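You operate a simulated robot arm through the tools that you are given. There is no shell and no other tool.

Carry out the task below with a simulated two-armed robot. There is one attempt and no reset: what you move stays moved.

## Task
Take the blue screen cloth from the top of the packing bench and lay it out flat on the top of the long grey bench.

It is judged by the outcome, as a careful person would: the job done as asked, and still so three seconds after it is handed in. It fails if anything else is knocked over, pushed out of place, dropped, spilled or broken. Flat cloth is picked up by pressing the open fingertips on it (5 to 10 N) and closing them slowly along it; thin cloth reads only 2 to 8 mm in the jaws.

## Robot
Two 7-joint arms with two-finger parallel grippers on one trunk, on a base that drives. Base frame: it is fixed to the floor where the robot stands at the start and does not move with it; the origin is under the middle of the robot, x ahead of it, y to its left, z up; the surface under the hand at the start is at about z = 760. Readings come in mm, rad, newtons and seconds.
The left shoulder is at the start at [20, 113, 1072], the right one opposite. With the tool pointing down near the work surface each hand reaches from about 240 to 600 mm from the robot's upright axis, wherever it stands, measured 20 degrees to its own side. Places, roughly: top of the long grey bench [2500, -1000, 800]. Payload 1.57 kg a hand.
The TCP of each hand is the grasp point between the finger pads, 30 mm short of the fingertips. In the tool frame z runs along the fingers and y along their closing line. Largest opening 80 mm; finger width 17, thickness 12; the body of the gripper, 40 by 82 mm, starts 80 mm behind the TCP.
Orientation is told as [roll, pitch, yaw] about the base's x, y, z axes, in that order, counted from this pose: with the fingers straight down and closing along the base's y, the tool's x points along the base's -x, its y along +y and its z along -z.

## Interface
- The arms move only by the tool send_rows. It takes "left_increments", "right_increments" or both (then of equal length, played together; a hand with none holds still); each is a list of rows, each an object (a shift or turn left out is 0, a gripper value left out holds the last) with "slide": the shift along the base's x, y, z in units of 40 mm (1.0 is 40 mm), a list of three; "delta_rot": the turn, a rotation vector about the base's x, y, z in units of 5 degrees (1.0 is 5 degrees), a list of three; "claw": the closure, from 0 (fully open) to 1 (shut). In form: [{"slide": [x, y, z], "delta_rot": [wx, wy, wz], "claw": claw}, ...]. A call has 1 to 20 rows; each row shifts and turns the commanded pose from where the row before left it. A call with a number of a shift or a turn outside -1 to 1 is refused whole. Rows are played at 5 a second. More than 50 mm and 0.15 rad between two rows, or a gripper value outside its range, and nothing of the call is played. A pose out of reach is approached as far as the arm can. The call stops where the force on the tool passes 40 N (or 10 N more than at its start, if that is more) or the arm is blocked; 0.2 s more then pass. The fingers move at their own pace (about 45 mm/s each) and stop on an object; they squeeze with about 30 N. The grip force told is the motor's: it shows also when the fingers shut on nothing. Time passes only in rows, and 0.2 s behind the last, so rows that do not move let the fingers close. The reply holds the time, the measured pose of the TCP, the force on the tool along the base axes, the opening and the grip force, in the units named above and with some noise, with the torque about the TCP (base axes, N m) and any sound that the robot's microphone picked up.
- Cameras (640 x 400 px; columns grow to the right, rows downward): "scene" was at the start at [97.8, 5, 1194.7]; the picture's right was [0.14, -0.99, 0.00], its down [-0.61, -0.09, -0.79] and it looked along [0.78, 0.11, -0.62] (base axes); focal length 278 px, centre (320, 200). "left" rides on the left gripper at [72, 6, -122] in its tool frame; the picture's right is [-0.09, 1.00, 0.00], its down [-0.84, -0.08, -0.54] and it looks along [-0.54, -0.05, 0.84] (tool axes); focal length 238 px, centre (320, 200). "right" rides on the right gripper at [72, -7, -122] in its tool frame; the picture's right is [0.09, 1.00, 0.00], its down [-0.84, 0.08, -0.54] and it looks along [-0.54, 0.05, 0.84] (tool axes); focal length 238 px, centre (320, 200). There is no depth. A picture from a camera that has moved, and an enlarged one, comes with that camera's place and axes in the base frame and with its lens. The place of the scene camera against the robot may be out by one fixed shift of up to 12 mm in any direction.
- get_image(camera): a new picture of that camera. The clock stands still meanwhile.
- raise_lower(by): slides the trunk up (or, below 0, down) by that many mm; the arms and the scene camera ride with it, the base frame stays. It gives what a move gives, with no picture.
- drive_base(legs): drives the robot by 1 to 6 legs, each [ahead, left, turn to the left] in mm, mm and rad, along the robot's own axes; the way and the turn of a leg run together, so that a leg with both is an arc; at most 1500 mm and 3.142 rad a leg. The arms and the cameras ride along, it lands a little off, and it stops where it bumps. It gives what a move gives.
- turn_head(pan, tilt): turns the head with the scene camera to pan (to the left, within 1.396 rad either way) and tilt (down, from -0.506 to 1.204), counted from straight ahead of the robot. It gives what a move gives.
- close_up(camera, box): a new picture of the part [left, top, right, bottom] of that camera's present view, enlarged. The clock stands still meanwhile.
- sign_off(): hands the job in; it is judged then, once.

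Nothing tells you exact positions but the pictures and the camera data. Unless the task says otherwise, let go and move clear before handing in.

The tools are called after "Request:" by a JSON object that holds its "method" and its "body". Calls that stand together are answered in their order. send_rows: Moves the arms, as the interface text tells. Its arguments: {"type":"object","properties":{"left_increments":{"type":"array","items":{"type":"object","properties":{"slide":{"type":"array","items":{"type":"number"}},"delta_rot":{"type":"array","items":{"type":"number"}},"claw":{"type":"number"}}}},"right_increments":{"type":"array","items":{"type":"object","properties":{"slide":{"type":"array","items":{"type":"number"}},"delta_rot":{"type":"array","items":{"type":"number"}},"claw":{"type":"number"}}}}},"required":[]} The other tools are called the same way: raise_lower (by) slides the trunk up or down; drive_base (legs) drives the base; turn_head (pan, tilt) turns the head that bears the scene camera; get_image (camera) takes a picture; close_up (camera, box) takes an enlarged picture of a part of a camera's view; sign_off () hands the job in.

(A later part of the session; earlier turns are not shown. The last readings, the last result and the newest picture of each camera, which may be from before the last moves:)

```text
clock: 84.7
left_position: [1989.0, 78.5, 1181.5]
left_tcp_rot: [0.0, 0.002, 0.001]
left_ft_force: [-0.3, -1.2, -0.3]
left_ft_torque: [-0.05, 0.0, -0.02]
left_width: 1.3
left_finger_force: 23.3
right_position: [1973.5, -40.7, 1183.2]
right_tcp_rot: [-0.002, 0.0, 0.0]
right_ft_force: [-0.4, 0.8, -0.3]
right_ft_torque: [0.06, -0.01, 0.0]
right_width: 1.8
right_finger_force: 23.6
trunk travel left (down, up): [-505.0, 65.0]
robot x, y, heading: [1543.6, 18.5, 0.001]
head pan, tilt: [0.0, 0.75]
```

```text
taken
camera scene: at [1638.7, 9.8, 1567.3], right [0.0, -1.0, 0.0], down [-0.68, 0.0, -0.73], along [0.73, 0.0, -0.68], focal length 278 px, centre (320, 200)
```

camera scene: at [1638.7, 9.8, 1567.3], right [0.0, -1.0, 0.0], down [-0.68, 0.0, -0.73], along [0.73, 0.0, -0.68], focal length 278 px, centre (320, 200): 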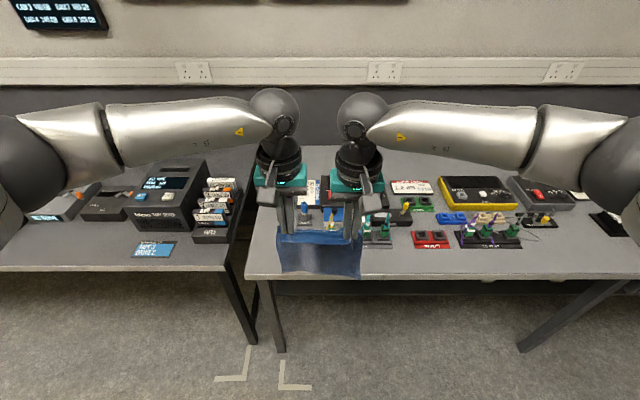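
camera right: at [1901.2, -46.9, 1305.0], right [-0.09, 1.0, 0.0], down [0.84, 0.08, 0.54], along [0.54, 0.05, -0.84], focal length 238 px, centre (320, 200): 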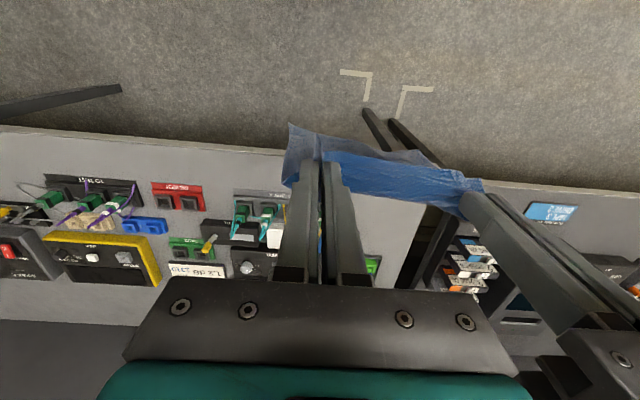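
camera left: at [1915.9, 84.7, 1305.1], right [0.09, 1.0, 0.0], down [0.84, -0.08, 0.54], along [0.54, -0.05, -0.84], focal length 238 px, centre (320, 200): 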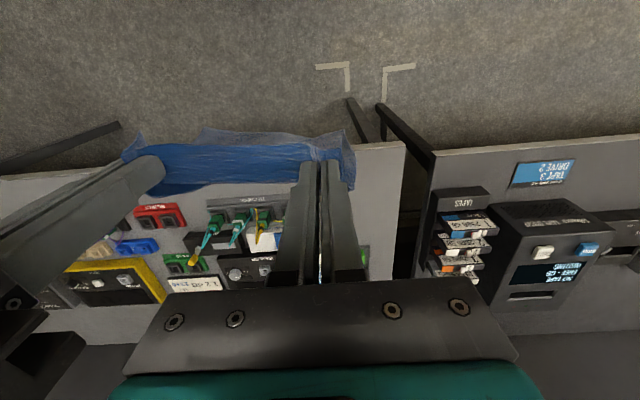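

The bench's left end is at y ≈ 255, and the patch from there to the wire rig looks open but my left hand hides part of it. I'll slide back right a little to see it unobstructed.

Request:
{"method": "drive_base", "body": {"legs": [[0, -220, 0]]}}

Request:
{"method": "get_image", "body": {"camera": "left"}}

Request:
{"method": "turn_head", "body": {"pan": 0.25, "tilt": 0.75}}

Request:
{"method": "get_image", "body": {"camera": "scene"}}

Request:
{"method": "close_up", "body": {"camera": "left", "box": [320, 100, 560, 250]}}

```text
clock: 86.4
left_position: [1987.1, -142.3, 1182.8]
left_tcp_rot: [0.001, 0.003, 0.001]
left_ft_force: [0.3, -0.9, -1.2]
left_ft_torque: [-0.03, 0.01, 0.03]
left_width: 1.5
left_finger_force: 23.2
right_position: [1973.2, -262.4, 1182.3]
right_tcp_rot: [-0.003, -0.002, 0.0]
right_ft_force: [-0.4, 0.6, -0.3]
right_ft_torque: [0.1, 0.0, -0.04]
right_width: 2.0
right_finger_force: 23.5
trunk travel left (down, up): [-505.0, 65.0]
robot x, y, heading: [1542.3, -198.3, -0.003]
head pan, tilt: [0.0, 0.75]
```

```text
taken
camera left: at [1915.6, -136.3, 1305.1], right [0.09, 1.0, 0.0], down [0.84, -0.08, 0.54], along [0.54, -0.05, -0.84], focal length 238 px, centre (320, 200)
```

left: 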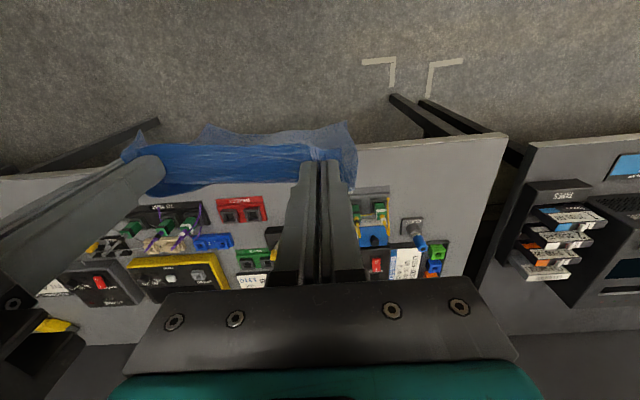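

```text
clock: 87.2
left_position: [1986.9, -141.6, 1182.6]
left_tcp_rot: [-0.001, 0.002, 0.0]
left_ft_force: [0.6, -0.3, -0.2]
left_ft_torque: [-0.06, 0.0, 0.01]
left_width: 1.3
left_finger_force: 23.3
right_position: [1973.8, -261.5, 1182.8]
right_tcp_rot: [-0.001, 0.001, 0.0]
right_ft_force: [0.9, 1.3, 0.0]
right_ft_torque: [0.06, 0.01, 0.0]
right_width: 1.7
right_finger_force: 23.6
trunk travel left (down, up): [-505.0, 65.0]
robot x, y, heading: [1540.6, -202.6, -0.006]
head pan, tilt: [0.25, 0.75]
```

```text
taken
camera scene: at [1635.7, -189.4, 1567.3], right [0.24, -0.97, 0.0], down [-0.66, -0.17, -0.73], along [0.71, 0.18, -0.68], focal length 278 px, centre (320, 200)
```

scene: 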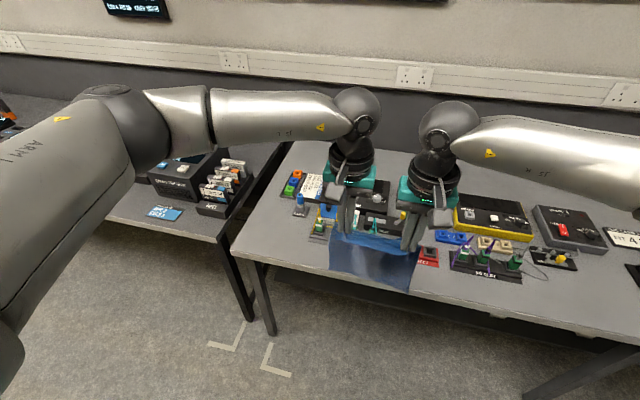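

```text
2.67 times, centred on (440, 175) of left
camera zoom: at [1915.6, -135.6, 1305.1], right [0.09, 1.0, 0.0], down [0.84, -0.08, 0.54], along [0.54, -0.05, -0.84], focal length 636 px, centre (0, 267)
```

zoom: 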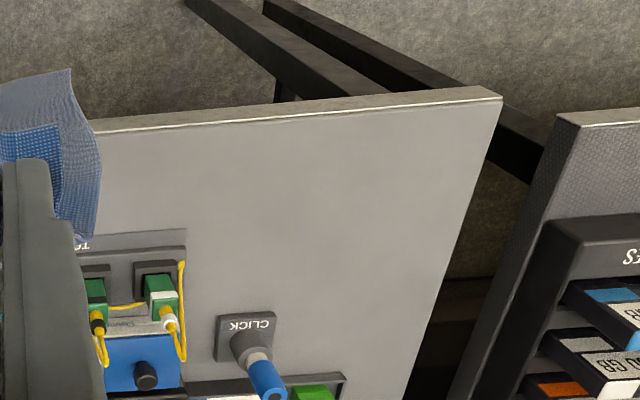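

At this end the free area is about 240 x 200 mm, bounded by the wire rig, the CLICK block and the edges, which is too tight for the cloth. I'll survey the right end of the bench before choosing.

Request:
{"method": "drive_base", "body": {"legs": [[0, -1250, 0]]}}

Request:
{"method": "turn_head", "body": {"pan": -0.3, "tilt": 0.7}}

Request:
{"method": "get_image", "body": {"camera": "scene"}}

Request:
{"method": "get_image", "body": {"camera": "right"}}

Request:
{"method": "get_image", "body": {"camera": "left"}}

```text
clock: 93.5
left_position: [1982.2, -1397.8, 1182.9]
left_tcp_rot: [-0.001, 0.002, -0.005]
left_ft_force: [1.1, -0.9, 0.7]
left_ft_torque: [-0.09, 0.01, 0.02]
left_width: 1.3
left_finger_force: 23.6
right_position: [1967.7, -1516.0, 1182.8]
right_tcp_rot: [-0.004, 0.0, -0.005]
right_ft_force: [-0.4, 0.7, -1.4]
right_ft_torque: [0.05, -0.01, 0.0]
right_width: 2.1
right_finger_force: 23.8
trunk travel left (down, up): [-505.0, 65.0]
robot x, y, heading: [1539.0, -1456.0, -0.006]
head pan, tilt: [0.25, 0.75]
```

```text
clock: 94.5
left_position: [1981.6, -1397.9, 1183.4]
left_tcp_rot: [0.0, 0.002, -0.004]
left_ft_force: [-0.7, -1.5, 0.4]
left_ft_torque: [-0.04, -0.05, -0.04]
left_width: 1.5
left_finger_force: 23.8
right_position: [1968.2, -1515.2, 1182.8]
right_tcp_rot: [-0.002, 0.0, -0.005]
right_ft_force: [-0.6, 2.6, 0.0]
right_ft_torque: [0.05, -0.01, -0.03]
right_width: 1.8
right_finger_force: 23.7
trunk travel left (down, up): [-505.0, 65.0]
robot x, y, heading: [1536.1, -1456.2, -0.006]
head pan, tilt: [-0.3, 0.7]
```

```text
taken
camera scene: at [1630.3, -1488.7, 1571.6], right [-0.3, -0.95, 0.0], down [-0.61, 0.19, -0.76], along [0.73, -0.23, -0.64], focal length 278 px, centre (320, 200)
```

scene: 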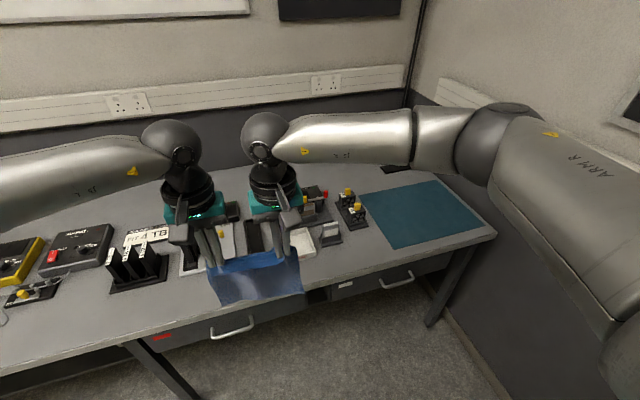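

```text
taken
camera right: at [1894.2, -1522.0, 1305.0], right [-0.09, 1.0, 0.0], down [0.84, 0.07, 0.54], along [0.54, 0.05, -0.84], focal length 238 px, centre (320, 200)
```

right: 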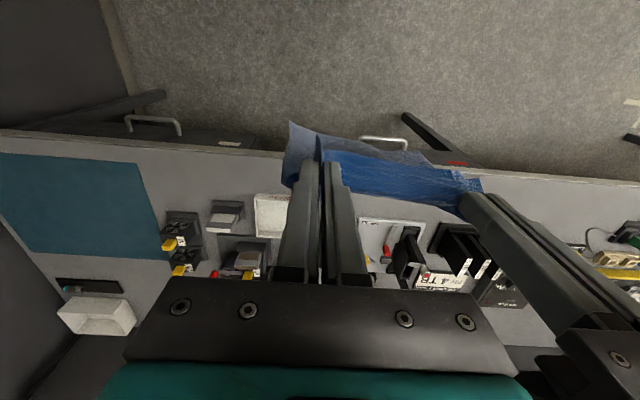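

```text
taken
camera left: at [1909.9, -1390.7, 1305.1], right [0.1, 1.0, 0.0], down [0.84, -0.08, 0.54], along [0.54, -0.05, -0.84], focal length 238 px, centre (320, 200)
```

left: 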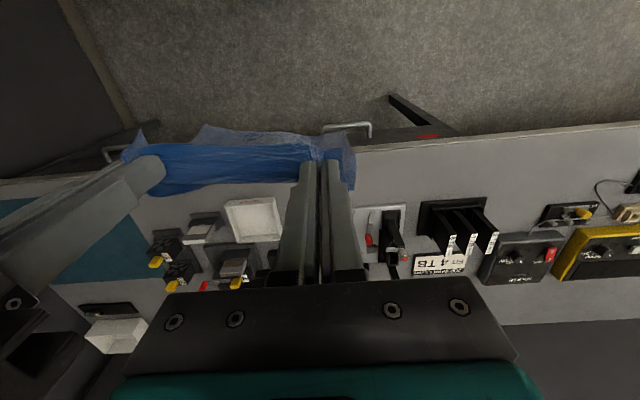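

The only patch big enough is the right end, where a thin empty teal mat (about 300 x 310 mm) lies on the bench top near x 2156–2468, y -1921 to -2222. I'll stretch the arms out and lower the hands to tuck the elbows, then slide right and look at that patch.

Request:
{"method": "send_rows", "body": {"right_increments": [{"slide": [0.5, 0, -0.6]}, {"slide": [0.5, 0, -0.6]}, {"slide": [0.5, 0, -0.6]}, {"slide": [0.3, 0, -0.6]}, {"slide": [0, 0, 0]}], "left_increments": [{"slide": [0.5, 0, -0.6]}, {"slide": [0.5, 0, -0.6]}, {"slide": [0.5, 0, -0.6]}, {"slide": [0.3, 0, -0.6]}, {"slide": [0, 0, 0]}]}}

Request:
{"method": "get_image", "body": {"camera": "scene"}}

Request:
{"method": "turn_head", "body": {"pan": -1.0, "tilt": 0.7}}

Request:
{"method": "get_image", "body": {"camera": "scene"}}

```text
clock: 95.7
left_position: [2054.7, -1398.1, 1086.8]
left_tcp_rot: [0.0, 0.003, -0.008]
left_ft_force: [0.5, -1.4, 0.1]
left_ft_torque: [-0.03, 0.01, -0.01]
left_width: 1.5
left_finger_force: 23.6
right_position: [2038.3, -1516.1, 1087.0]
right_tcp_rot: [-0.002, -0.001, -0.005]
right_ft_force: [-0.6, 0.3, 0.4]
right_ft_torque: [0.03, 0.0, -0.04]
right_width: 2.1
right_finger_force: 23.6
trunk travel left (down, up): [-505.0, 65.0]
robot x, y, heading: [1537.3, -1453.4, -0.01]
head pan, tilt: [-0.3, 0.7]
```

```text
taken
camera scene: at [1630.0, -1488.7, 1571.6], right [-0.3, -0.95, 0.0], down [-0.61, 0.19, -0.77], along [0.73, -0.23, -0.64], focal length 278 px, centre (320, 200)
```

scene: 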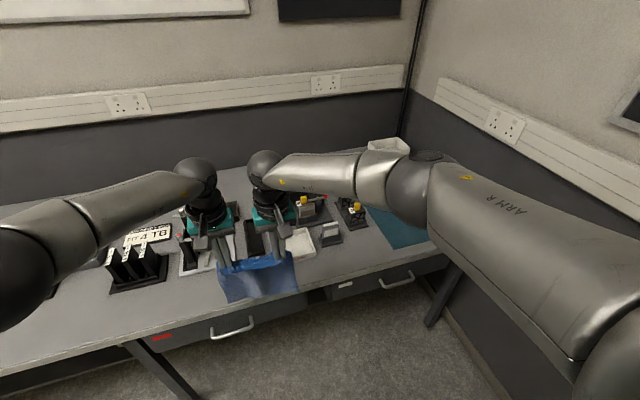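

```text
clock: 96.8
left_position: [2053.6, -1396.8, 1087.2]
left_tcp_rot: [0.001, 0.002, -0.005]
left_ft_force: [-0.9, -1.2, -0.9]
left_ft_torque: [-0.09, 0.0, -0.01]
left_width: 1.4
left_finger_force: 23.5
right_position: [2039.8, -1516.7, 1088.3]
right_tcp_rot: [0.0, 0.001, -0.005]
right_ft_force: [-0.3, 1.2, -0.2]
right_ft_torque: [0.07, -0.01, -0.01]
right_width: 1.9
right_finger_force: 23.4
trunk travel left (down, up): [-505.0, 65.0]
robot x, y, heading: [1536.9, -1453.5, -0.006]
head pan, tilt: [-1.0, 0.7]
```

```text
taken
camera scene: at [1594.8, -1534.8, 1571.6], right [-0.84, -0.53, 0.0], down [-0.34, 0.54, -0.76], along [0.41, -0.65, -0.64], focal length 278 px, centre (320, 200)
```

scene: 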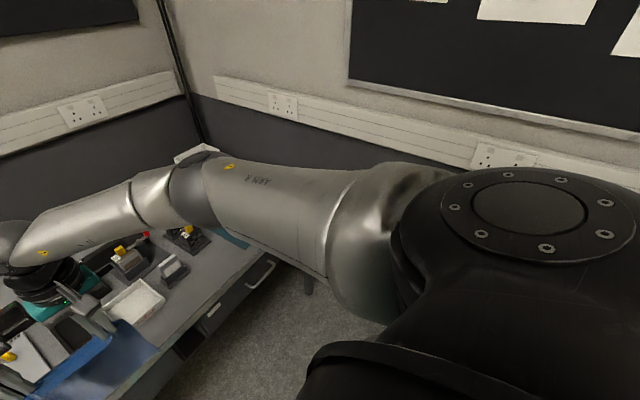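

The arms are stretched and still holding. I'll raise the trunk for clearance, slide right, and turn about 28° to face the free patch while still in front of the bench.

Request:
{"method": "raise_lower", "body": {"by": 63}}

Request:
{"method": "drive_base", "body": {"legs": [[0, -200, 0], [0, 0, -0.48]]}}

Request:
{"method": "turn_head", "body": {"pan": 0.3, "tilt": 0.7}}

Request:
{"method": "get_image", "body": {"camera": "scene"}}

Request:
{"method": "get_image", "body": {"camera": "right"}}

Request:
{"method": "get_image", "body": {"camera": "left"}}

```text
clock: 97.8
left_position: [2055.5, -1397.0, 1150.2]
left_tcp_rot: [0.0, 0.003, -0.005]
left_ft_force: [0.1, -2.0, 1.2]
left_ft_torque: [-0.06, -0.02, -0.02]
left_width: 1.5
left_finger_force: 23.6
right_position: [2038.9, -1515.2, 1150.9]
right_tcp_rot: [-0.002, 0.001, -0.004]
right_ft_force: [0.2, 1.1, -0.2]
right_ft_torque: [0.05, 0.0, 0.04]
right_width: 1.9
right_finger_force: 23.5
trunk travel left (down, up): [-568.0, 2.0]
robot x, y, heading: [1537.5, -1456.6, -0.008]
head pan, tilt: [-1.0, 0.7]
```

```text
clock: 100.8
left_position: [2020.3, -1842.5, 1149.5]
left_tcp_rot: [0.0, 0.002, -0.484]
left_ft_force: [-1.4, -0.4, 0.1]
left_ft_torque: [-0.02, 0.03, 0.02]
left_width: 1.4
left_finger_force: 22.8
right_position: [1952.9, -1941.9, 1151.0]
right_tcp_rot: [-0.002, 0.0, -0.485]
right_ft_force: [0.8, 0.3, -0.5]
right_ft_torque: [0.07, -0.02, 0.04]
right_width: 2.0
right_finger_force: 23.7
trunk travel left (down, up): [-568.0, 2.0]
robot x, y, heading: [1535.1, -1659.2, -0.491]
head pan, tilt: [-1.0, 0.7]
```

```text
clock: 102.2
left_position: [2021.8, -1841.7, 1150.7]
left_tcp_rot: [0.0, 0.003, -0.486]
left_ft_force: [0.1, -1.0, 0.0]
left_ft_torque: [-0.05, 0.02, 0.01]
left_width: 1.3
left_finger_force: 23.1
right_position: [1953.2, -1941.3, 1149.8]
right_tcp_rot: [-0.001, 0.0, -0.483]
right_ft_force: [0.4, 1.0, 0.9]
right_ft_torque: [0.06, 0.01, 0.01]
right_width: 1.8
right_finger_force: 23.7
trunk travel left (down, up): [-568.0, 2.0]
robot x, y, heading: [1538.0, -1658.8, -0.489]
head pan, tilt: [0.3, 0.7]
```

```text
taken
camera scene: at [1630.2, -1683.7, 1634.6], right [-0.19, -0.98, 0.0], down [-0.63, 0.12, -0.76], along [0.75, -0.14, -0.64], focal length 278 px, centre (320, 200)
```

scene: 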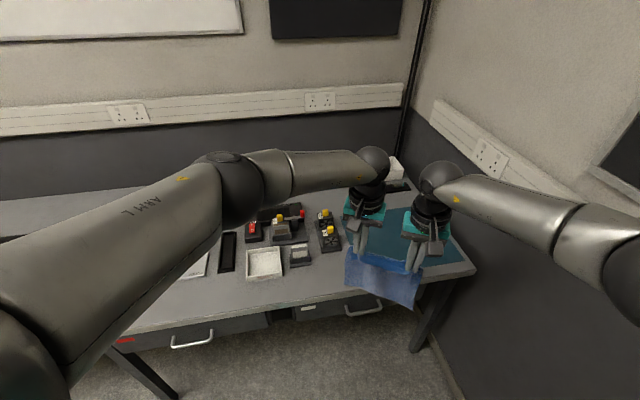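

```text
taken
camera right: at [1885.6, -1913.2, 1272.4], right [0.38, 0.92, 0.0], down [0.78, -0.32, 0.54], along [0.5, -0.21, -0.84], focal length 238 px, centre (320, 200)
```

right: 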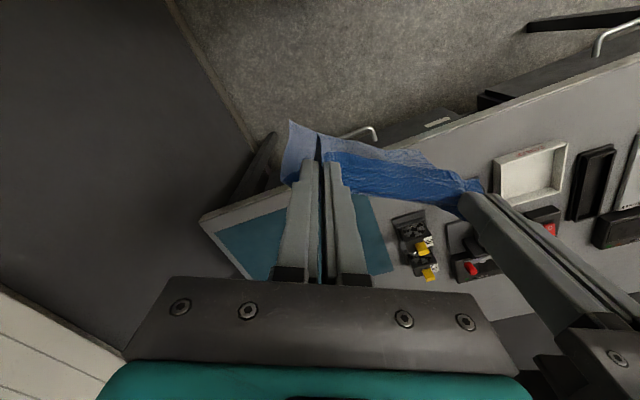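

```text
taken
camera left: at [1960.7, -1803.9, 1272.2], right [0.55, 0.84, 0.0], down [0.71, -0.46, 0.54], along [0.45, -0.3, -0.84], focal length 238 px, centre (320, 200)
```

left: 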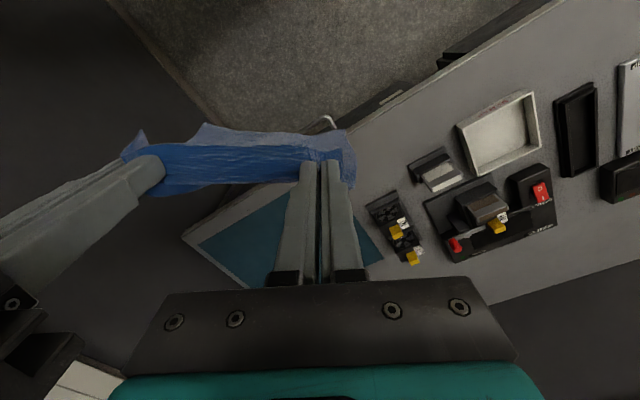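

I'm facing the free patch squarely: the small knob stand's corner is at about (2280,-1886), the bench corner at (2115,-2340), and my strip between them is clear. I'll drive in along it in two stages, watching the right elbow against the wall.

Request:
{"method": "drive_base", "body": {"legs": [[250, 0, 0]]}}

Request:
{"method": "turn_head", "body": {"pan": -0.5, "tilt": 0.7}}

Request:
{"method": "get_image", "body": {"camera": "scene"}}

Request:
{"method": "get_image", "body": {"camera": "left"}}

Request:
{"method": "get_image", "body": {"camera": "right"}}

```text
clock: 104.0
left_position: [2239.8, -1958.0, 1149.5]
left_tcp_rot: [0.001, 0.003, -0.483]
left_ft_force: [-0.1, -0.5, 0.2]
left_ft_torque: [0.0, 0.02, 0.03]
left_width: 1.6
left_finger_force: 22.8
right_position: [2172.1, -2055.0, 1149.4]
right_tcp_rot: [0.0, 0.001, -0.482]
right_ft_force: [0.9, 1.4, 0.4]
right_ft_torque: [0.0, -0.04, 0.01]
right_width: 2.2
right_finger_force: 23.6
trunk travel left (down, up): [-568.0, 2.0]
robot x, y, heading: [1756.4, -1772.8, -0.488]
head pan, tilt: [0.3, 0.7]
```

```text
clock: 105.2
left_position: [2240.8, -1957.2, 1150.5]
left_tcp_rot: [0.001, 0.002, -0.485]
left_ft_force: [-0.4, -0.7, 0.2]
left_ft_torque: [-0.01, -0.02, 0.03]
left_width: 1.4
left_finger_force: 22.8
right_position: [2172.4, -2055.5, 1151.6]
right_tcp_rot: [-0.001, 0.001, -0.482]
right_ft_force: [0.4, 1.7, -0.2]
right_ft_torque: [-0.01, -0.01, 0.05]
right_width: 2.0
right_finger_force: 23.8
trunk travel left (down, up): [-568.0, 2.0]
robot x, y, heading: [1752.9, -1771.4, -0.485]
head pan, tilt: [-0.499, 0.7]
```

```text
taken
camera scene: at [1812.5, -1854.0, 1634.6], right [-0.83, -0.55, 0.0], down [-0.36, 0.54, -0.76], along [0.42, -0.64, -0.64], focal length 278 px, centre (320, 200)
```

scene: 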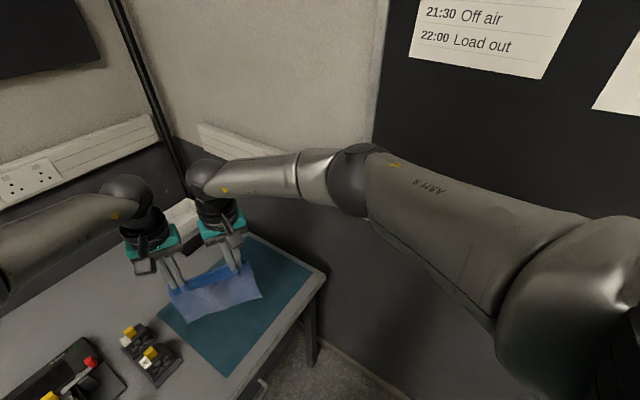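

```text
taken
camera left: at [2179.6, -1918.7, 1272.2], right [0.54, 0.84, 0.0], down [0.71, -0.46, 0.54], along [0.45, -0.29, -0.84], focal length 238 px, centre (320, 200)
```

left: 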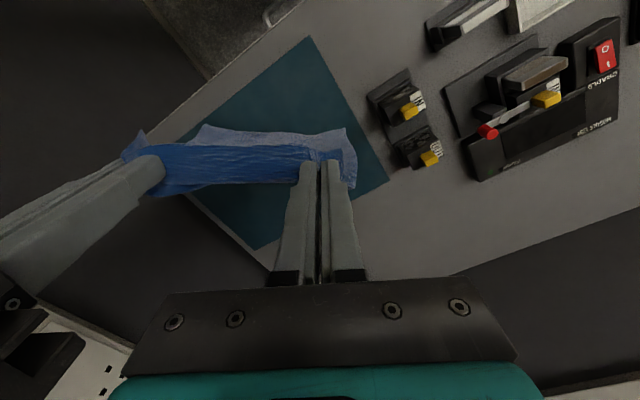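

```text
taken
camera right: at [2104.8, -2028.0, 1272.4], right [0.38, 0.92, 0.0], down [0.78, -0.32, 0.54], along [0.5, -0.21, -0.84], focal length 238 px, centre (320, 200)
```

right: 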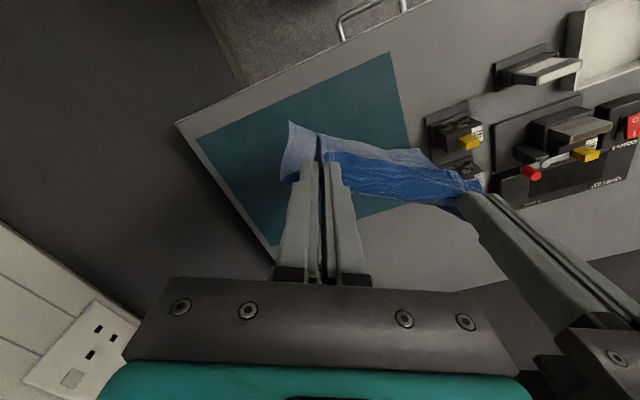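

The mat spans about x 2156–2475 and y -1925 to -2320, and it and the strip in front of it are empty. I'll go forward 90 mm more and extend the hands along my heading, squaring up the cloth's held edge as I do.

Request:
{"method": "drive_base", "body": {"legs": [[90, 0, 0]]}}

Request:
{"method": "send_rows", "body": {"right_increments": [{"slide": [0.37, -0.197, 0]}, {"slide": [0.37, -0.197, 0]}, {"slide": [0.37, -0.197, 0]}, {"slide": [0.37, -0.197, 0]}, {"slide": [0, 0, 0]}], "left_increments": [{"slide": [0.29, -0.154, 0]}, {"slide": [0.29, -0.154, 0]}, {"slide": [0.29, -0.154, 0]}, {"slide": [0.29, -0.154, 0]}, {"slide": [0, 0, 0]}]}}

Request:
{"method": "get_image", "body": {"camera": "scene"}}

```text
clock: 106.3
left_position: [2320.9, -2000.3, 1150.6]
left_tcp_rot: [-0.002, 0.002, -0.484]
left_ft_force: [-0.8, -1.2, 0.6]
left_ft_torque: [-0.03, 0.04, 0.0]
left_width: 1.5
left_finger_force: 23.1
right_position: [2252.5, -2098.0, 1149.2]
right_tcp_rot: [-0.002, 0.0, -0.485]
right_ft_force: [-0.1, 0.4, -0.2]
right_ft_torque: [0.04, -0.03, 0.04]
right_width: 2.1
right_finger_force: 24.1
trunk travel left (down, up): [-568.0, 2.0]
robot x, y, heading: [1834.0, -1816.3, -0.484]
head pan, tilt: [-0.499, 0.7]
```

```text
clock: 107.5
left_position: [2346.4, -2015.8, 1149.2]
left_tcp_rot: [-0.002, 0.0, -0.485]
left_ft_force: [-2.1, -4.1, 0.3]
left_ft_torque: [-0.09, 0.05, 0.01]
left_width: 1.1
left_finger_force: 23.5
left hand out of reach, approached as far as the arm can: row 3, 4
right_position: [2291.1, -2124.4, 1153.3]
right_tcp_rot: [0.001, 0.0, -0.482]
right_ft_force: [1.0, 4.0, -0.4]
right_ft_torque: [0.12, -0.02, 0.05]
right_width: 2.1
right_finger_force: 24.2
right hand out of reach, approached as far as the arm can: row 3, 4
trunk travel left (down, up): [-568.0, 2.0]
robot x, y, heading: [1832.4, -1815.8, -0.483]
head pan, tilt: [-0.499, 0.7]
```

```text
taken
camera scene: at [1892.1, -1896.6, 1634.6], right [-0.83, -0.55, 0.0], down [-0.36, 0.54, -0.76], along [0.42, -0.64, -0.64], focal length 278 px, centre (320, 200)
```

scene: 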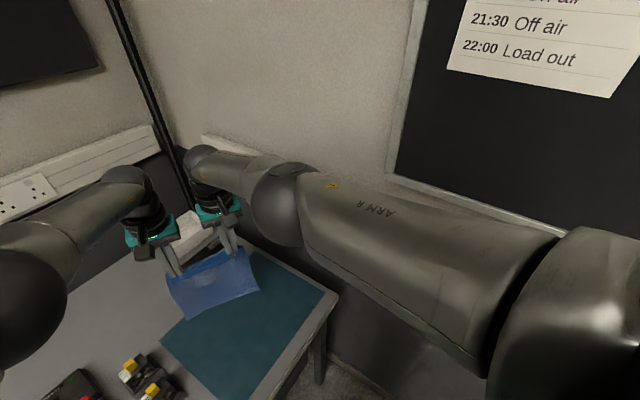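

Both hands are level and square now, at the limit of reach for this height. I'll ease the tension, drive 40 mm more, raise the hands relative to the trunk while extending, then lower the trunk so the cloth's free edge comes just above the mat.

Request:
{"method": "drive_base", "body": {"legs": [[40, 0, 0]]}}

Request:
{"method": "send_rows", "body": {"right_increments": [{"slide": [0.02, 0.035, 0.5]}, {"slide": [0.1, -0.05, 0.7]}, {"slide": [0.2, -0.105, 0.7]}, {"slide": [0.2, -0.105, 0.7]}, {"slide": [0.2, -0.105, 0.6]}, {"slide": [0, 0, 0]}], "left_increments": [{"slide": [-0.02, -0.035, 0.5]}, {"slide": [0.1, -0.05, 0.7]}, {"slide": [0.2, -0.105, 0.7]}, {"slide": [0.2, -0.105, 0.7]}, {"slide": [0.2, -0.105, 0.6]}, {"slide": [0, 0, 0]}]}}

Request:
{"method": "raise_lower", "body": {"by": -150}}

Request:
{"method": "get_image", "body": {"camera": "scene"}}

Request:
{"method": "get_image", "body": {"camera": "left"}}

```text
clock: 108.4
left_position: [2382.8, -2034.2, 1148.4]
left_tcp_rot: [-0.001, 0.002, -0.485]
left_ft_force: [-1.2, -5.5, -0.5]
left_ft_torque: [-0.16, 0.13, 0.03]
left_width: 1.3
left_finger_force: 22.6
right_position: [2328.1, -2144.0, 1153.5]
right_tcp_rot: [0.0, 0.002, -0.483]
right_ft_force: [2.2, 5.1, 0.0]
right_ft_torque: [0.15, -0.01, 0.07]
right_width: 2.0
right_finger_force: 23.5
trunk travel left (down, up): [-568.0, 2.0]
robot x, y, heading: [1868.0, -1831.9, -0.482]
head pan, tilt: [-0.499, 0.7]
```

```text
clock: 109.8
left_position: [2400.1, -2043.5, 1278.5]
left_tcp_rot: [-0.003, 0.002, -0.488]
left_ft_force: [-3.5, -6.5, -0.4]
left_ft_torque: [-0.15, 0.1, -0.01]
left_width: 1.4
left_finger_force: 23.8
left hand out of reach, approached as far as the arm can: row 4, 5
right_position: [2343.7, -2155.0, 1281.2]
right_tcp_rot: [0.0, 0.0, -0.482]
right_ft_force: [2.4, 5.6, 0.3]
right_ft_torque: [0.19, -0.08, 0.06]
right_width: 2.3
right_finger_force: 23.5
right hand out of reach, approached as far as the arm can: row 4, 5
trunk travel left (down, up): [-568.0, 2.0]
robot x, y, heading: [1870.8, -1832.0, -0.488]
head pan, tilt: [-0.499, 0.7]
```

```text
clock: 111.5
left_position: [2400.8, -2041.8, 1128.8]
left_tcp_rot: [0.0, 0.003, -0.486]
left_ft_force: [-2.2, -8.1, 0.5]
left_ft_torque: [-0.27, 0.09, 0.0]
left_width: 1.5
left_finger_force: 23.0
right_position: [2344.1, -2154.2, 1130.2]
right_tcp_rot: [-0.001, 0.002, -0.482]
right_ft_force: [2.7, 6.3, -0.2]
right_ft_torque: [0.25, -0.05, 0.09]
right_width: 1.9
right_finger_force: 23.9
trunk travel left (down, up): [-418.0, 152.0]
robot x, y, heading: [1873.3, -1827.5, -0.483]
head pan, tilt: [-0.499, 0.7]
```

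```text
taken
camera scene: at [1927.7, -1915.0, 1484.7], right [-0.83, -0.55, 0.0], down [-0.36, 0.54, -0.77], along [0.42, -0.64, -0.64], focal length 278 px, centre (320, 200)
```

scene: 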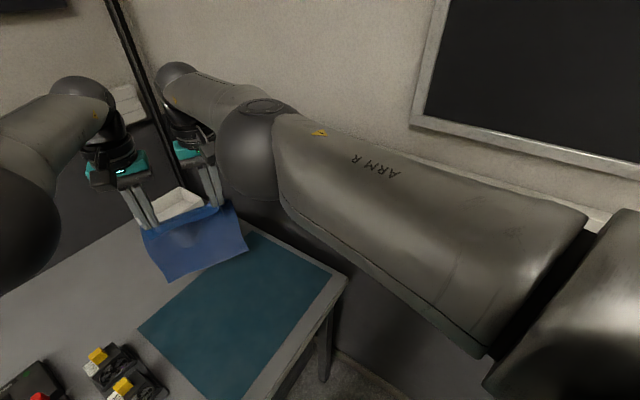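

```text
taken
camera left: at [2340.7, -2003.6, 1250.9], right [0.55, 0.84, 0.0], down [0.71, -0.46, 0.54], along [0.45, -0.3, -0.84], focal length 238 px, centre (320, 200)
```

left: 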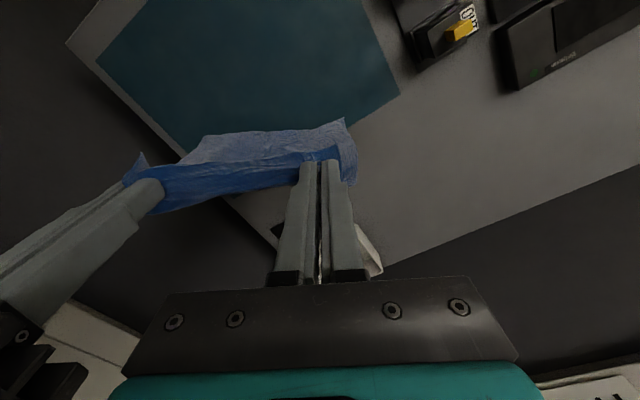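

The cloth hangs squarely over the mat, with the sideways pull a bit high at 8 N. I'll bring the hands slightly together, nudge forward 20 mm and lower the trunk until the free edge is about to touch.

Request:
{"method": "send_rows", "body": {"right_increments": [{"slide": [0.035, 0.066, 0]}, {"slide": [0, 0, 0]}], "left_increments": [{"slide": [-0.035, -0.066, 0]}, {"slide": [0, 0, 0]}]}}

Request:
{"method": "drive_base", "body": {"legs": [[20, 0, 0]]}}

Request:
{"method": "raise_lower", "body": {"by": -62}}

Request:
{"method": "turn_head", "body": {"pan": -0.2, "tilt": 0.8}}

Request:
{"method": "get_image", "body": {"camera": "scene"}}

Request:
{"method": "get_image", "body": {"camera": "left"}}

```text
clock: 112.1
left_position: [2400.5, -2044.5, 1128.5]
left_tcp_rot: [0.0, 0.002, -0.483]
left_ft_force: [-0.9, -3.5, 0.7]
left_ft_torque: [-0.11, 0.04, 0.0]
left_width: 1.5
left_finger_force: 23.5
right_position: [2344.5, -2152.2, 1130.6]
right_tcp_rot: [-0.002, -0.001, -0.486]
right_ft_force: [1.4, 2.6, 0.8]
right_ft_torque: [0.11, -0.04, 0.04]
right_width: 2.2
right_finger_force: 23.6
trunk travel left (down, up): [-418.0, 152.0]
robot x, y, heading: [1866.9, -1833.3, -0.483]
head pan, tilt: [-0.499, 0.7]
```

```text
clock: 112.9
left_position: [2417.7, -2054.3, 1127.4]
left_tcp_rot: [-0.001, 0.003, -0.485]
left_ft_force: [-0.4, -2.4, 0.3]
left_ft_torque: [-0.06, 0.05, 0.05]
left_width: 1.3
left_finger_force: 22.6
right_position: [2362.9, -2161.4, 1130.7]
right_tcp_rot: [0.001, 0.0, -0.484]
right_ft_force: [-0.1, 1.1, -0.1]
right_ft_torque: [0.1, 0.0, 0.03]
right_width: 1.9
right_finger_force: 23.4
trunk travel left (down, up): [-418.0, 152.0]
robot x, y, heading: [1888.5, -1840.9, -0.486]
head pan, tilt: [-0.499, 0.7]
```

```text
clock: 113.9
left_position: [2416.8, -2054.2, 1067.4]
left_tcp_rot: [-0.001, 0.0, -0.484]
left_ft_force: [-0.4, -1.9, 0.1]
left_ft_torque: [-0.05, 0.04, 0.01]
left_width: 1.5
left_finger_force: 23.1
right_position: [2362.6, -2160.9, 1068.6]
right_tcp_rot: [-0.001, 0.0, -0.483]
right_ft_force: [1.1, 1.3, -0.5]
right_ft_torque: [0.03, -0.04, 0.02]
right_width: 2.0
right_finger_force: 23.2
trunk travel left (down, up): [-356.0, 214.0]
robot x, y, heading: [1886.3, -1845.0, -0.487]
head pan, tilt: [-0.499, 0.7]
```

```text
clock: 114.7
left_position: [2417.4, -2053.6, 1066.2]
left_tcp_rot: [-0.001, 0.003, -0.485]
left_ft_force: [-1.1, -1.7, -0.2]
left_ft_torque: [-0.05, 0.02, -0.01]
left_width: 1.4
left_finger_force: 22.8
right_position: [2362.9, -2161.3, 1068.6]
right_tcp_rot: [0.0, 0.001, -0.482]
right_ft_force: [1.4, 2.8, 0.1]
right_ft_torque: [0.07, -0.03, 0.02]
right_width: 2.0
right_finger_force: 23.6
trunk travel left (down, up): [-356.0, 214.0]
robot x, y, heading: [1887.7, -1841.3, -0.485]
head pan, tilt: [-0.201, 0.799]
```

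```text
taken
camera scene: at [1960.5, -1904.6, 1414.4], right [-0.63, -0.77, 0.0], down [-0.55, 0.45, -0.7], along [0.54, -0.44, -0.72], focal length 278 px, centre (320, 200)
```

scene: 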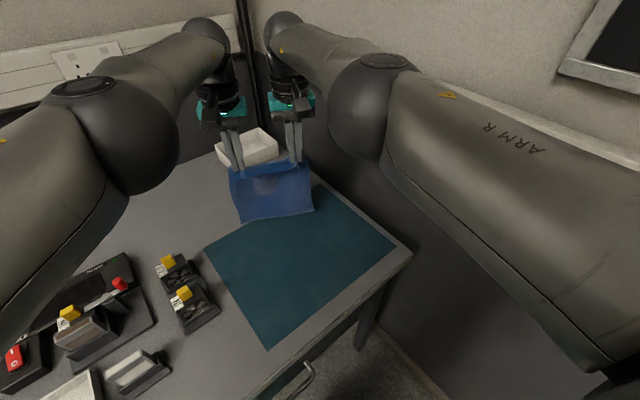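

```text
taken
camera left: at [2356.7, -2015.3, 1188.7], right [0.55, 0.84, 0.0], down [0.71, -0.46, 0.54], along [0.45, -0.3, -0.84], focal length 238 px, centre (320, 200)
```

left: 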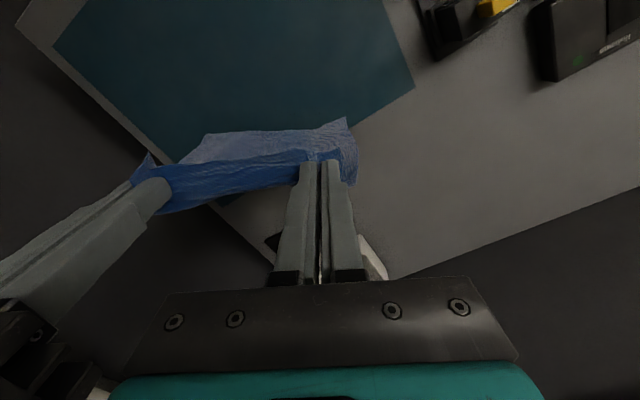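

The cloth's free edge hangs about 50 mm above the mat, slightly beyond the hands. I'll lower until it just touches, then look.

Request:
{"method": "send_rows", "body": {"right_increments": [{"slide": [0, 0, -0.3]}, {"slide": [0, 0, -0.3]}, {"slide": [0, 0, -0.3]}, {"slide": [0, 0, -0.3]}, {"slide": [0, 0, 0]}], "left_increments": [{"slide": [0, 0, -0.3]}, {"slide": [0, 0, -0.3]}, {"slide": [0, 0, -0.3]}, {"slide": [0, 0, -0.3]}, {"slide": [0, 0, 0]}]}}

Request:
{"method": "get_image", "body": {"camera": "scene"}}

Request:
{"method": "get_image", "body": {"camera": "left"}}

Request:
{"method": "get_image", "body": {"camera": "right"}}

```text
clock: 115.9
left_position: [2413.4, -2052.0, 1018.4]
left_tcp_rot: [-0.001, 0.001, -0.486]
left_ft_force: [-1.3, -3.9, -0.1]
left_ft_torque: [-0.12, 0.05, -0.02]
left_width: 1.3
left_finger_force: 23.3
left hand out of reach, approached as far as the arm can: row 4
right_position: [2359.2, -2159.8, 1022.1]
right_tcp_rot: [-0.001, 0.0, -0.481]
right_ft_force: [1.5, 2.6, 0.0]
right_ft_torque: [0.06, -0.08, 0.05]
right_width: 2.1
right_finger_force: 23.7
right hand out of reach, approached as far as the arm can: row 3
trunk travel left (down, up): [-356.0, 214.0]
robot x, y, heading: [1893.2, -1839.6, -0.486]
head pan, tilt: [-0.201, 0.799]
```

```text
taken
camera scene: at [1960.6, -1904.1, 1414.4], right [-0.63, -0.77, 0.0], down [-0.55, 0.45, -0.7], along [0.54, -0.44, -0.72], focal length 278 px, centre (320, 200)
```

scene: 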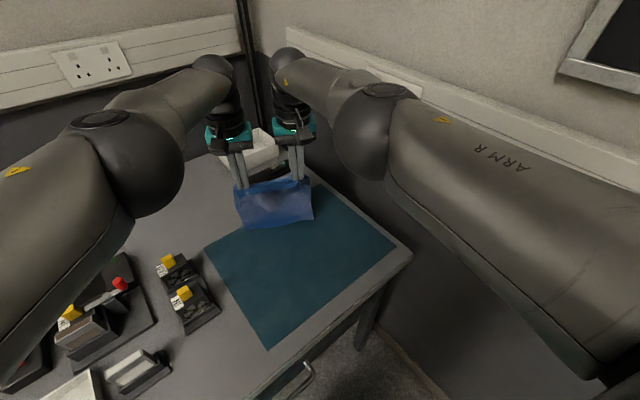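

```text
taken
camera left: at [2353.7, -2012.5, 1140.6], right [0.55, 0.84, 0.0], down [0.71, -0.46, 0.54], along [0.45, -0.3, -0.84], focal length 238 px, centre (320, 200)
```

left: 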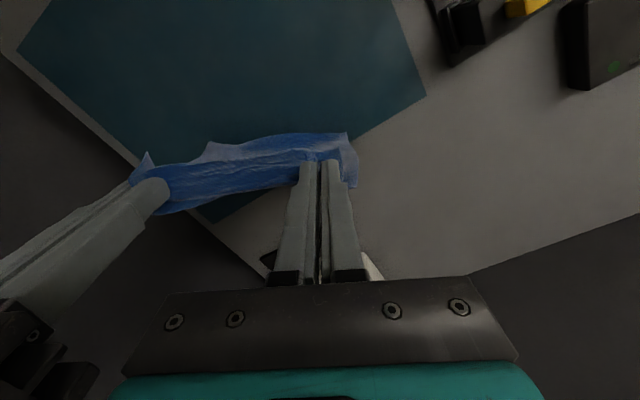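

```text
taken
camera right: at [2290.8, -2131.8, 1142.7], right [0.38, 0.92, 0.0], down [0.78, -0.32, 0.54], along [0.5, -0.21, -0.84], focal length 238 px, centre (320, 200)
```

right: 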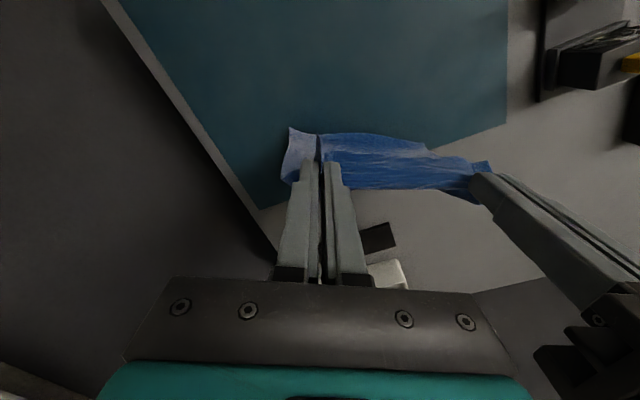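

The free edge is just touching the mat near the far side, beyond the hands. Now I'll lay the cloth by drawing both hands back toward me while lowering them.

Request:
{"method": "send_rows", "body": {"right_increments": [{"slide": [-0.1, 0.05, -0.3]}, {"slide": [-0.22, 0.116, -0.3]}, {"slide": [-0.22, 0.116, -0.3]}, {"slide": [-0.22, 0.116, -0.29]}, {"slide": [-0.22, 0.116, -0.29]}, {"slide": [-0.22, 0.116, -0.29]}, {"slide": [-0.22, 0.116, -0.29]}, {"slide": [-0.22, 0.116, -0.29]}, {"slide": [0, 0, 0]}], "left_increments": [{"slide": [-0.1, 0.05, -0.25]}, {"slide": [-0.22, 0.116, -0.28]}, {"slide": [-0.22, 0.116, -0.29]}, {"slide": [-0.22, 0.116, -0.29]}, {"slide": [-0.22, 0.116, -0.29]}, {"slide": [-0.22, 0.116, -0.29]}, {"slide": [-0.22, 0.116, -0.29]}, {"slide": [-0.22, 0.116, -0.29]}, {"slide": [0, 0, 0]}]}}

Request:
{"method": "get_image", "body": {"camera": "scene"}}

Request:
{"method": "get_image", "body": {"camera": "left"}}

Request:
{"method": "get_image", "body": {"camera": "right"}}

```text
clock: 117.9
left_position: [2383.3, -2048.0, 915.6]
left_tcp_rot: [0.0, 0.002, -0.486]
left_ft_force: [-0.1, 0.8, -0.1]
left_ft_torque: [-0.01, 0.01, 0.02]
left_width: 1.4
left_finger_force: 23.5
left hand out of reach, approached as far as the arm can: row 2, 3, 4, 5, 6, 7, 8
right_position: [2292.1, -2126.0, 926.1]
right_tcp_rot: [0.0, 0.0, -0.483]
right_ft_force: [0.0, 1.7, -0.5]
right_ft_torque: [0.0, 0.01, 0.01]
right_width: 2.0
right_finger_force: 23.7
trunk travel left (down, up): [-356.0, 214.0]
robot x, y, heading: [1884.6, -1842.0, -0.487]
head pan, tilt: [-0.201, 0.799]
```

```text
taken
camera scene: at [1960.6, -1904.5, 1414.3], right [-0.63, -0.77, 0.0], down [-0.55, 0.45, -0.7], along [0.54, -0.44, -0.72], focal length 278 px, centre (320, 200)
```

scene: 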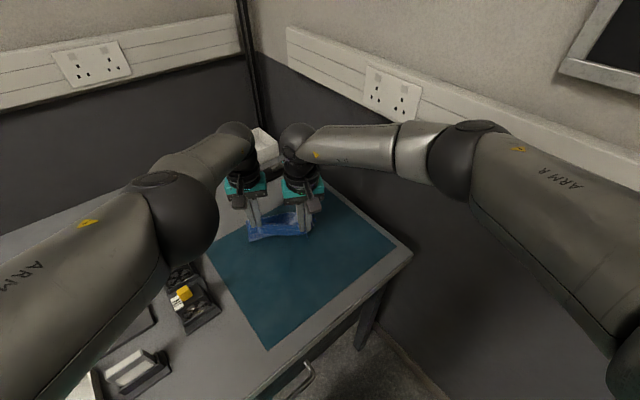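

```text
taken
camera left: at [2323.3, -2009.1, 1038.6], right [0.55, 0.84, 0.0], down [0.71, -0.46, 0.54], along [0.45, -0.29, -0.84], focal length 238 px, centre (320, 200)
```

left: 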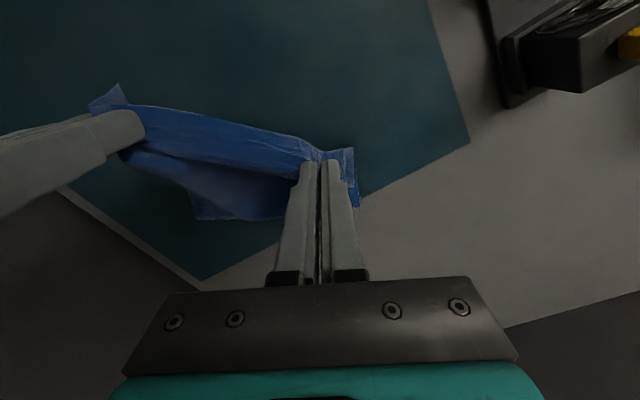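

```text
taken
camera right: at [2224.7, -2098.3, 1048.6], right [0.38, 0.92, 0.0], down [0.78, -0.32, 0.54], along [0.5, -0.21, -0.84], focal length 238 px, centre (320, 200)
```

right: 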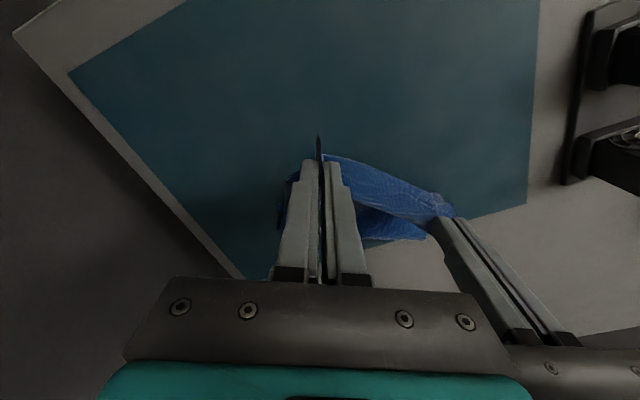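

The left hand lagged behind at its reach limit, so the held edge is skewed, though the cloth isn't strained. I'll bring the left hand back level with the right before going on.

Request:
{"method": "send_rows", "body": {"left_increments": [{"slide": [-0.22, 0.17, 0]}, {"slide": [-0.22, 0.17, 0]}, {"slide": [-0.22, 0.17, 0]}, {"slide": [-0.22, 0.17, 0]}, {"slide": [0, 0, 0]}]}}

Request:
{"method": "get_image", "body": {"camera": "scene"}}

Request:
{"method": "get_image", "body": {"camera": "left"}}

```text
clock: 119.1
left_position: [2383.4, -2048.2, 915.7]
left_tcp_rot: [0.0, 0.003, -0.485]
left_ft_force: [0.1, -0.9, -0.1]
left_ft_torque: [-0.02, 0.06, 0.0]
left_width: 1.6
left_finger_force: 22.8
left hand out of reach, approached as far as the arm can: row 1, 2, 3, 4
right_position: [2293.0, -2126.1, 926.9]
right_tcp_rot: [0.0, 0.0, -0.484]
right_ft_force: [-0.6, -0.3, 0.6]
right_ft_torque: [0.01, -0.04, 0.04]
right_width: 1.9
right_finger_force: 23.9
trunk travel left (down, up): [-356.0, 214.0]
robot x, y, heading: [1888.0, -1842.1, -0.487]
head pan, tilt: [-0.201, 0.799]
```

```text
taken
camera scene: at [1960.5, -1904.5, 1414.3], right [-0.63, -0.77, 0.0], down [-0.55, 0.45, -0.7], along [0.54, -0.44, -0.72], focal length 278 px, centre (320, 200)
```

scene: 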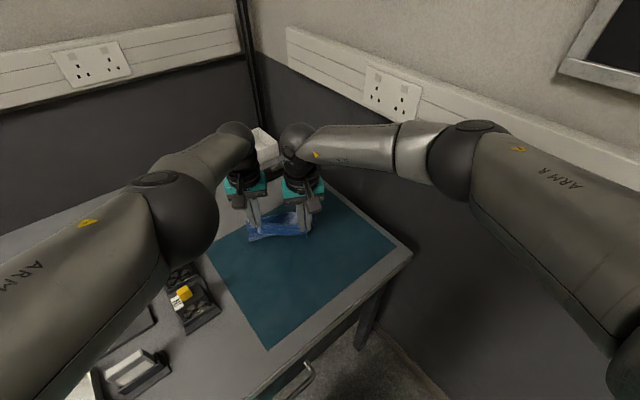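

```text
taken
camera left: at [2323.3, -2009.2, 1038.9], right [0.55, 0.84, 0.0], down [0.71, -0.46, 0.54], along [0.45, -0.29, -0.84], focal length 238 px, centre (320, 200)
```

left: 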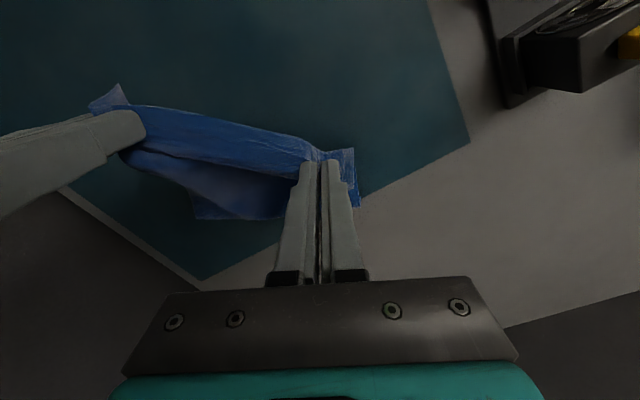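

The left arm reports out of reach even for moving back, likely a joint limit in this posture. I'll try freeing it by lifting slightly while coming back.

Request:
{"method": "send_rows", "body": {"left_increments": [{"slide": [0, 0, 0.4]}, {"slide": [-0.1, 0.06, 0.4]}, {"slide": [-0.2, 0.12, 0]}, {"slide": [0, 0, 0]}]}}

```text
clock: 120.1
left_position: [2387.7, -2055.9, 943.4]
left_tcp_rot: [0.0, 0.002, -0.486]
left_ft_force: [1.0, -0.2, -0.5]
left_ft_torque: [0.0, 0.0, 0.02]
left_width: 1.3
left_finger_force: 23.5
left hand out of reach, approached as far as the arm can: row 1, 2, 3
right_position: [2292.3, -2126.7, 925.6]
right_tcp_rot: [0.001, -0.002, -0.482]
right_ft_force: [-0.1, 0.6, 0.2]
right_ft_torque: [-0.03, -0.02, 0.01]
right_width: 1.9
right_finger_force: 24.0
trunk travel left (down, up): [-356.0, 214.0]
robot x, y, heading: [1889.6, -1842.5, -0.48]
head pan, tilt: [-0.201, 0.799]
```

The left arm seems stuck on a posture limit low and extended, while the right is fine. I'll raise both hands together back to the earlier height, where the left moved freely, and retract the left there.

Request:
{"method": "send_rows", "body": {"right_increments": [{"slide": [0, 0, 0.6]}, {"slide": [0, 0, 0.6]}, {"slide": [0, 0, 0.6]}, {"slide": [0, 0, 0.6]}, {"slide": [0, 0, 0.6]}, {"slide": [0, 0, 0.4]}, {"slide": [0, 0, 0]}], "left_increments": [{"slide": [0, 0, 0.5]}, {"slide": [0, 0, 0.5]}, {"slide": [0, 0, 0.5]}, {"slide": [0, 0, 0.5]}, {"slide": [0, 0, 0.5]}, {"slide": [0, 0, 0.5]}, {"slide": [0, 0, 0]}]}}

Request:
{"method": "send_rows", "body": {"left_increments": [{"slide": [-0.22, 0.14, 0]}, {"slide": [-0.22, 0.14, 0]}, {"slide": [-0.22, 0.14, 0]}, {"slide": [0, 0, 0]}]}}

Request:
{"method": "get_image", "body": {"camera": "scene"}}

```text
clock: 121.7
left_position: [2401.9, -2068.2, 1060.9]
left_tcp_rot: [-0.001, 0.004, -0.485]
left_ft_force: [-0.9, -0.3, -0.3]
left_ft_torque: [-0.03, 0.04, 0.02]
left_width: 1.4
left_finger_force: 22.9
left hand out of reach, approached as far as the arm can: row 1, 2, 3, 5
right_position: [2293.4, -2125.4, 1064.4]
right_tcp_rot: [0.001, 0.0, -0.483]
right_ft_force: [0.6, 0.8, -0.6]
right_ft_torque: [0.03, -0.01, -0.01]
right_width: 2.1
right_finger_force: 23.4
trunk travel left (down, up): [-356.0, 214.0]
robot x, y, heading: [1885.9, -1842.5, -0.483]
head pan, tilt: [-0.201, 0.799]
```

```text
clock: 122.7
left_position: [2401.8, -2067.6, 1059.9]
left_tcp_rot: [0.001, 0.005, -0.484]
left_ft_force: [-0.6, -1.0, -0.6]
left_ft_torque: [-0.02, 0.05, 0.03]
left_width: 1.1
left_finger_force: 23.5
left hand out of reach, approached as far as the arm can: row 1, 2, 3
right_position: [2293.0, -2125.1, 1062.9]
right_tcp_rot: [0.0, -0.001, -0.483]
right_ft_force: [1.2, 0.9, 0.0]
right_ft_torque: [0.03, -0.06, 0.02]
right_width: 2.1
right_finger_force: 23.8
trunk travel left (down, up): [-356.0, 214.0]
robot x, y, heading: [1889.1, -1846.7, -0.488]
head pan, tilt: [-0.201, 0.799]
```

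```text
taken
camera scene: at [1960.5, -1904.5, 1414.3], right [-0.63, -0.77, 0.0], down [-0.55, 0.45, -0.7], along [0.54, -0.44, -0.72], focal length 278 px, centre (320, 200)
```

scene: 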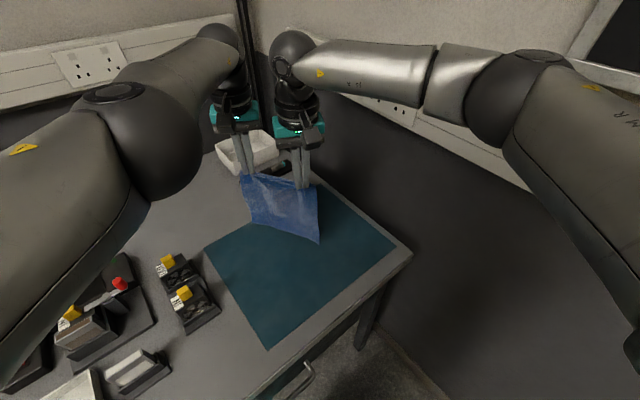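

The left arm is fully stretched, which is a singular posture the small inward steps can't break. I'll try one larger inward step for the left hand.

Request:
{"method": "send_rows", "body": {"left_increments": [{"slide": [-1.0, 0.6, 0.0]}, {"slide": [0, 0, 0]}]}}

```text
clock: 123.3
left_position: [2400.7, -2067.4, 1060.0]
left_tcp_rot: [0.0, 0.005, -0.485]
left_ft_force: [-2.3, -0.8, -0.3]
left_ft_torque: [-0.01, 0.02, 0.01]
left_width: 1.5
left_finger_force: 23.2
left hand out of reach, approached as far as the arm can: row 1
right_position: [2293.2, -2125.6, 1063.2]
right_tcp_rot: [-0.001, 0.001, -0.482]
right_ft_force: [1.1, 0.2, -0.1]
right_ft_torque: [0.04, -0.05, 0.01]
right_width: 1.9
right_finger_force: 23.5
trunk travel left (down, up): [-356.0, 214.0]
robot x, y, heading: [1885.7, -1844.6, -0.485]
head pan, tilt: [-0.201, 0.799]
```

The left arm is at full stretch exactly level with its shoulder, so purely inward steps stay singular. I'll mix an upward move with the inward one, as that freed it earlier at the packing bench.

Request:
{"method": "send_rows", "body": {"left_increments": [{"slide": [-0.4, 0.21, 0.8]}, {"slide": [-0.4, 0.21, 0.0]}, {"slide": [0, 0, 0]}]}}

```text
clock: 124.1
left_position: [2400.3, -2071.1, 1069.3]
left_tcp_rot: [-0.001, 0.004, -0.485]
left_ft_force: [0.1, 1.3, -0.8]
left_ft_torque: [-0.02, 0.02, 0.02]
left_width: 1.3
left_finger_force: 23.9
left hand out of reach, approached as far as the arm can: row 1, 2
right_position: [2292.6, -2126.7, 1063.1]
right_tcp_rot: [0.001, -0.001, -0.484]
right_ft_force: [0.0, 0.1, 0.0]
right_ft_torque: [-0.05, -0.02, 0.03]
right_width: 1.9
right_finger_force: 23.5
trunk travel left (down, up): [-356.0, 214.0]
robot x, y, heading: [1886.4, -1843.8, -0.486]
head pan, tilt: [-0.201, 0.799]
```

Barely any movement. I'll try tilting the left tool back slightly, which brings its wrist toward the shoulder and should bend the elbow.

Request:
{"method": "send_rows", "body": {"left_increments": [{"delta_rot": [-0.46, -0.88, 0]}, {"delta_rot": [-0.46, -0.88, 0]}, {"slide": [0, 0, 0]}]}}

Request:
{"method": "send_rows", "body": {"left_increments": [{"slide": [-0.44, 0.23, 0]}, {"slide": [-0.44, 0.23, 0]}, {"slide": [0, 0, 0]}]}}

```text
clock: 124.9
left_position: [2399.3, -2072.0, 1069.1]
left_tcp_rot: [0.002, 0.003, -0.484]
left_ft_force: [1.4, 0.6, 0.3]
left_ft_torque: [0.01, 0.02, 0.0]
left_width: 1.2
left_finger_force: 23.5
left hand out of reach, approached as far as the arm can: row 1, 2
right_position: [2292.1, -2126.8, 1063.3]
right_tcp_rot: [-0.001, 0.0, -0.482]
right_ft_force: [0.1, 0.3, -0.2]
right_ft_torque: [0.02, -0.02, -0.02]
right_width: 1.9
right_finger_force: 23.8
trunk travel left (down, up): [-356.0, 214.0]
robot x, y, heading: [1886.2, -1842.3, -0.487]
head pan, tilt: [-0.201, 0.799]
```

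```text
clock: 125.7
left_position: [2399.6, -2071.2, 1069.8]
left_tcp_rot: [0.001, 0.003, -0.485]
left_ft_force: [-0.4, 1.5, 0.2]
left_ft_torque: [0.0, -0.02, -0.02]
left_width: 1.0
left_finger_force: 23.4
left hand out of reach, approached as far as the arm can: row 1, 2
right_position: [2293.7, -2125.3, 1063.0]
right_tcp_rot: [0.001, 0.002, -0.483]
right_ft_force: [0.2, 0.5, -0.5]
right_ft_torque: [-0.01, -0.04, 0.01]
right_width: 2.0
right_finger_force: 23.6
trunk travel left (down, up): [-356.0, 214.0]
robot x, y, heading: [1885.8, -1841.0, -0.485]
head pan, tilt: [-0.201, 0.799]
```

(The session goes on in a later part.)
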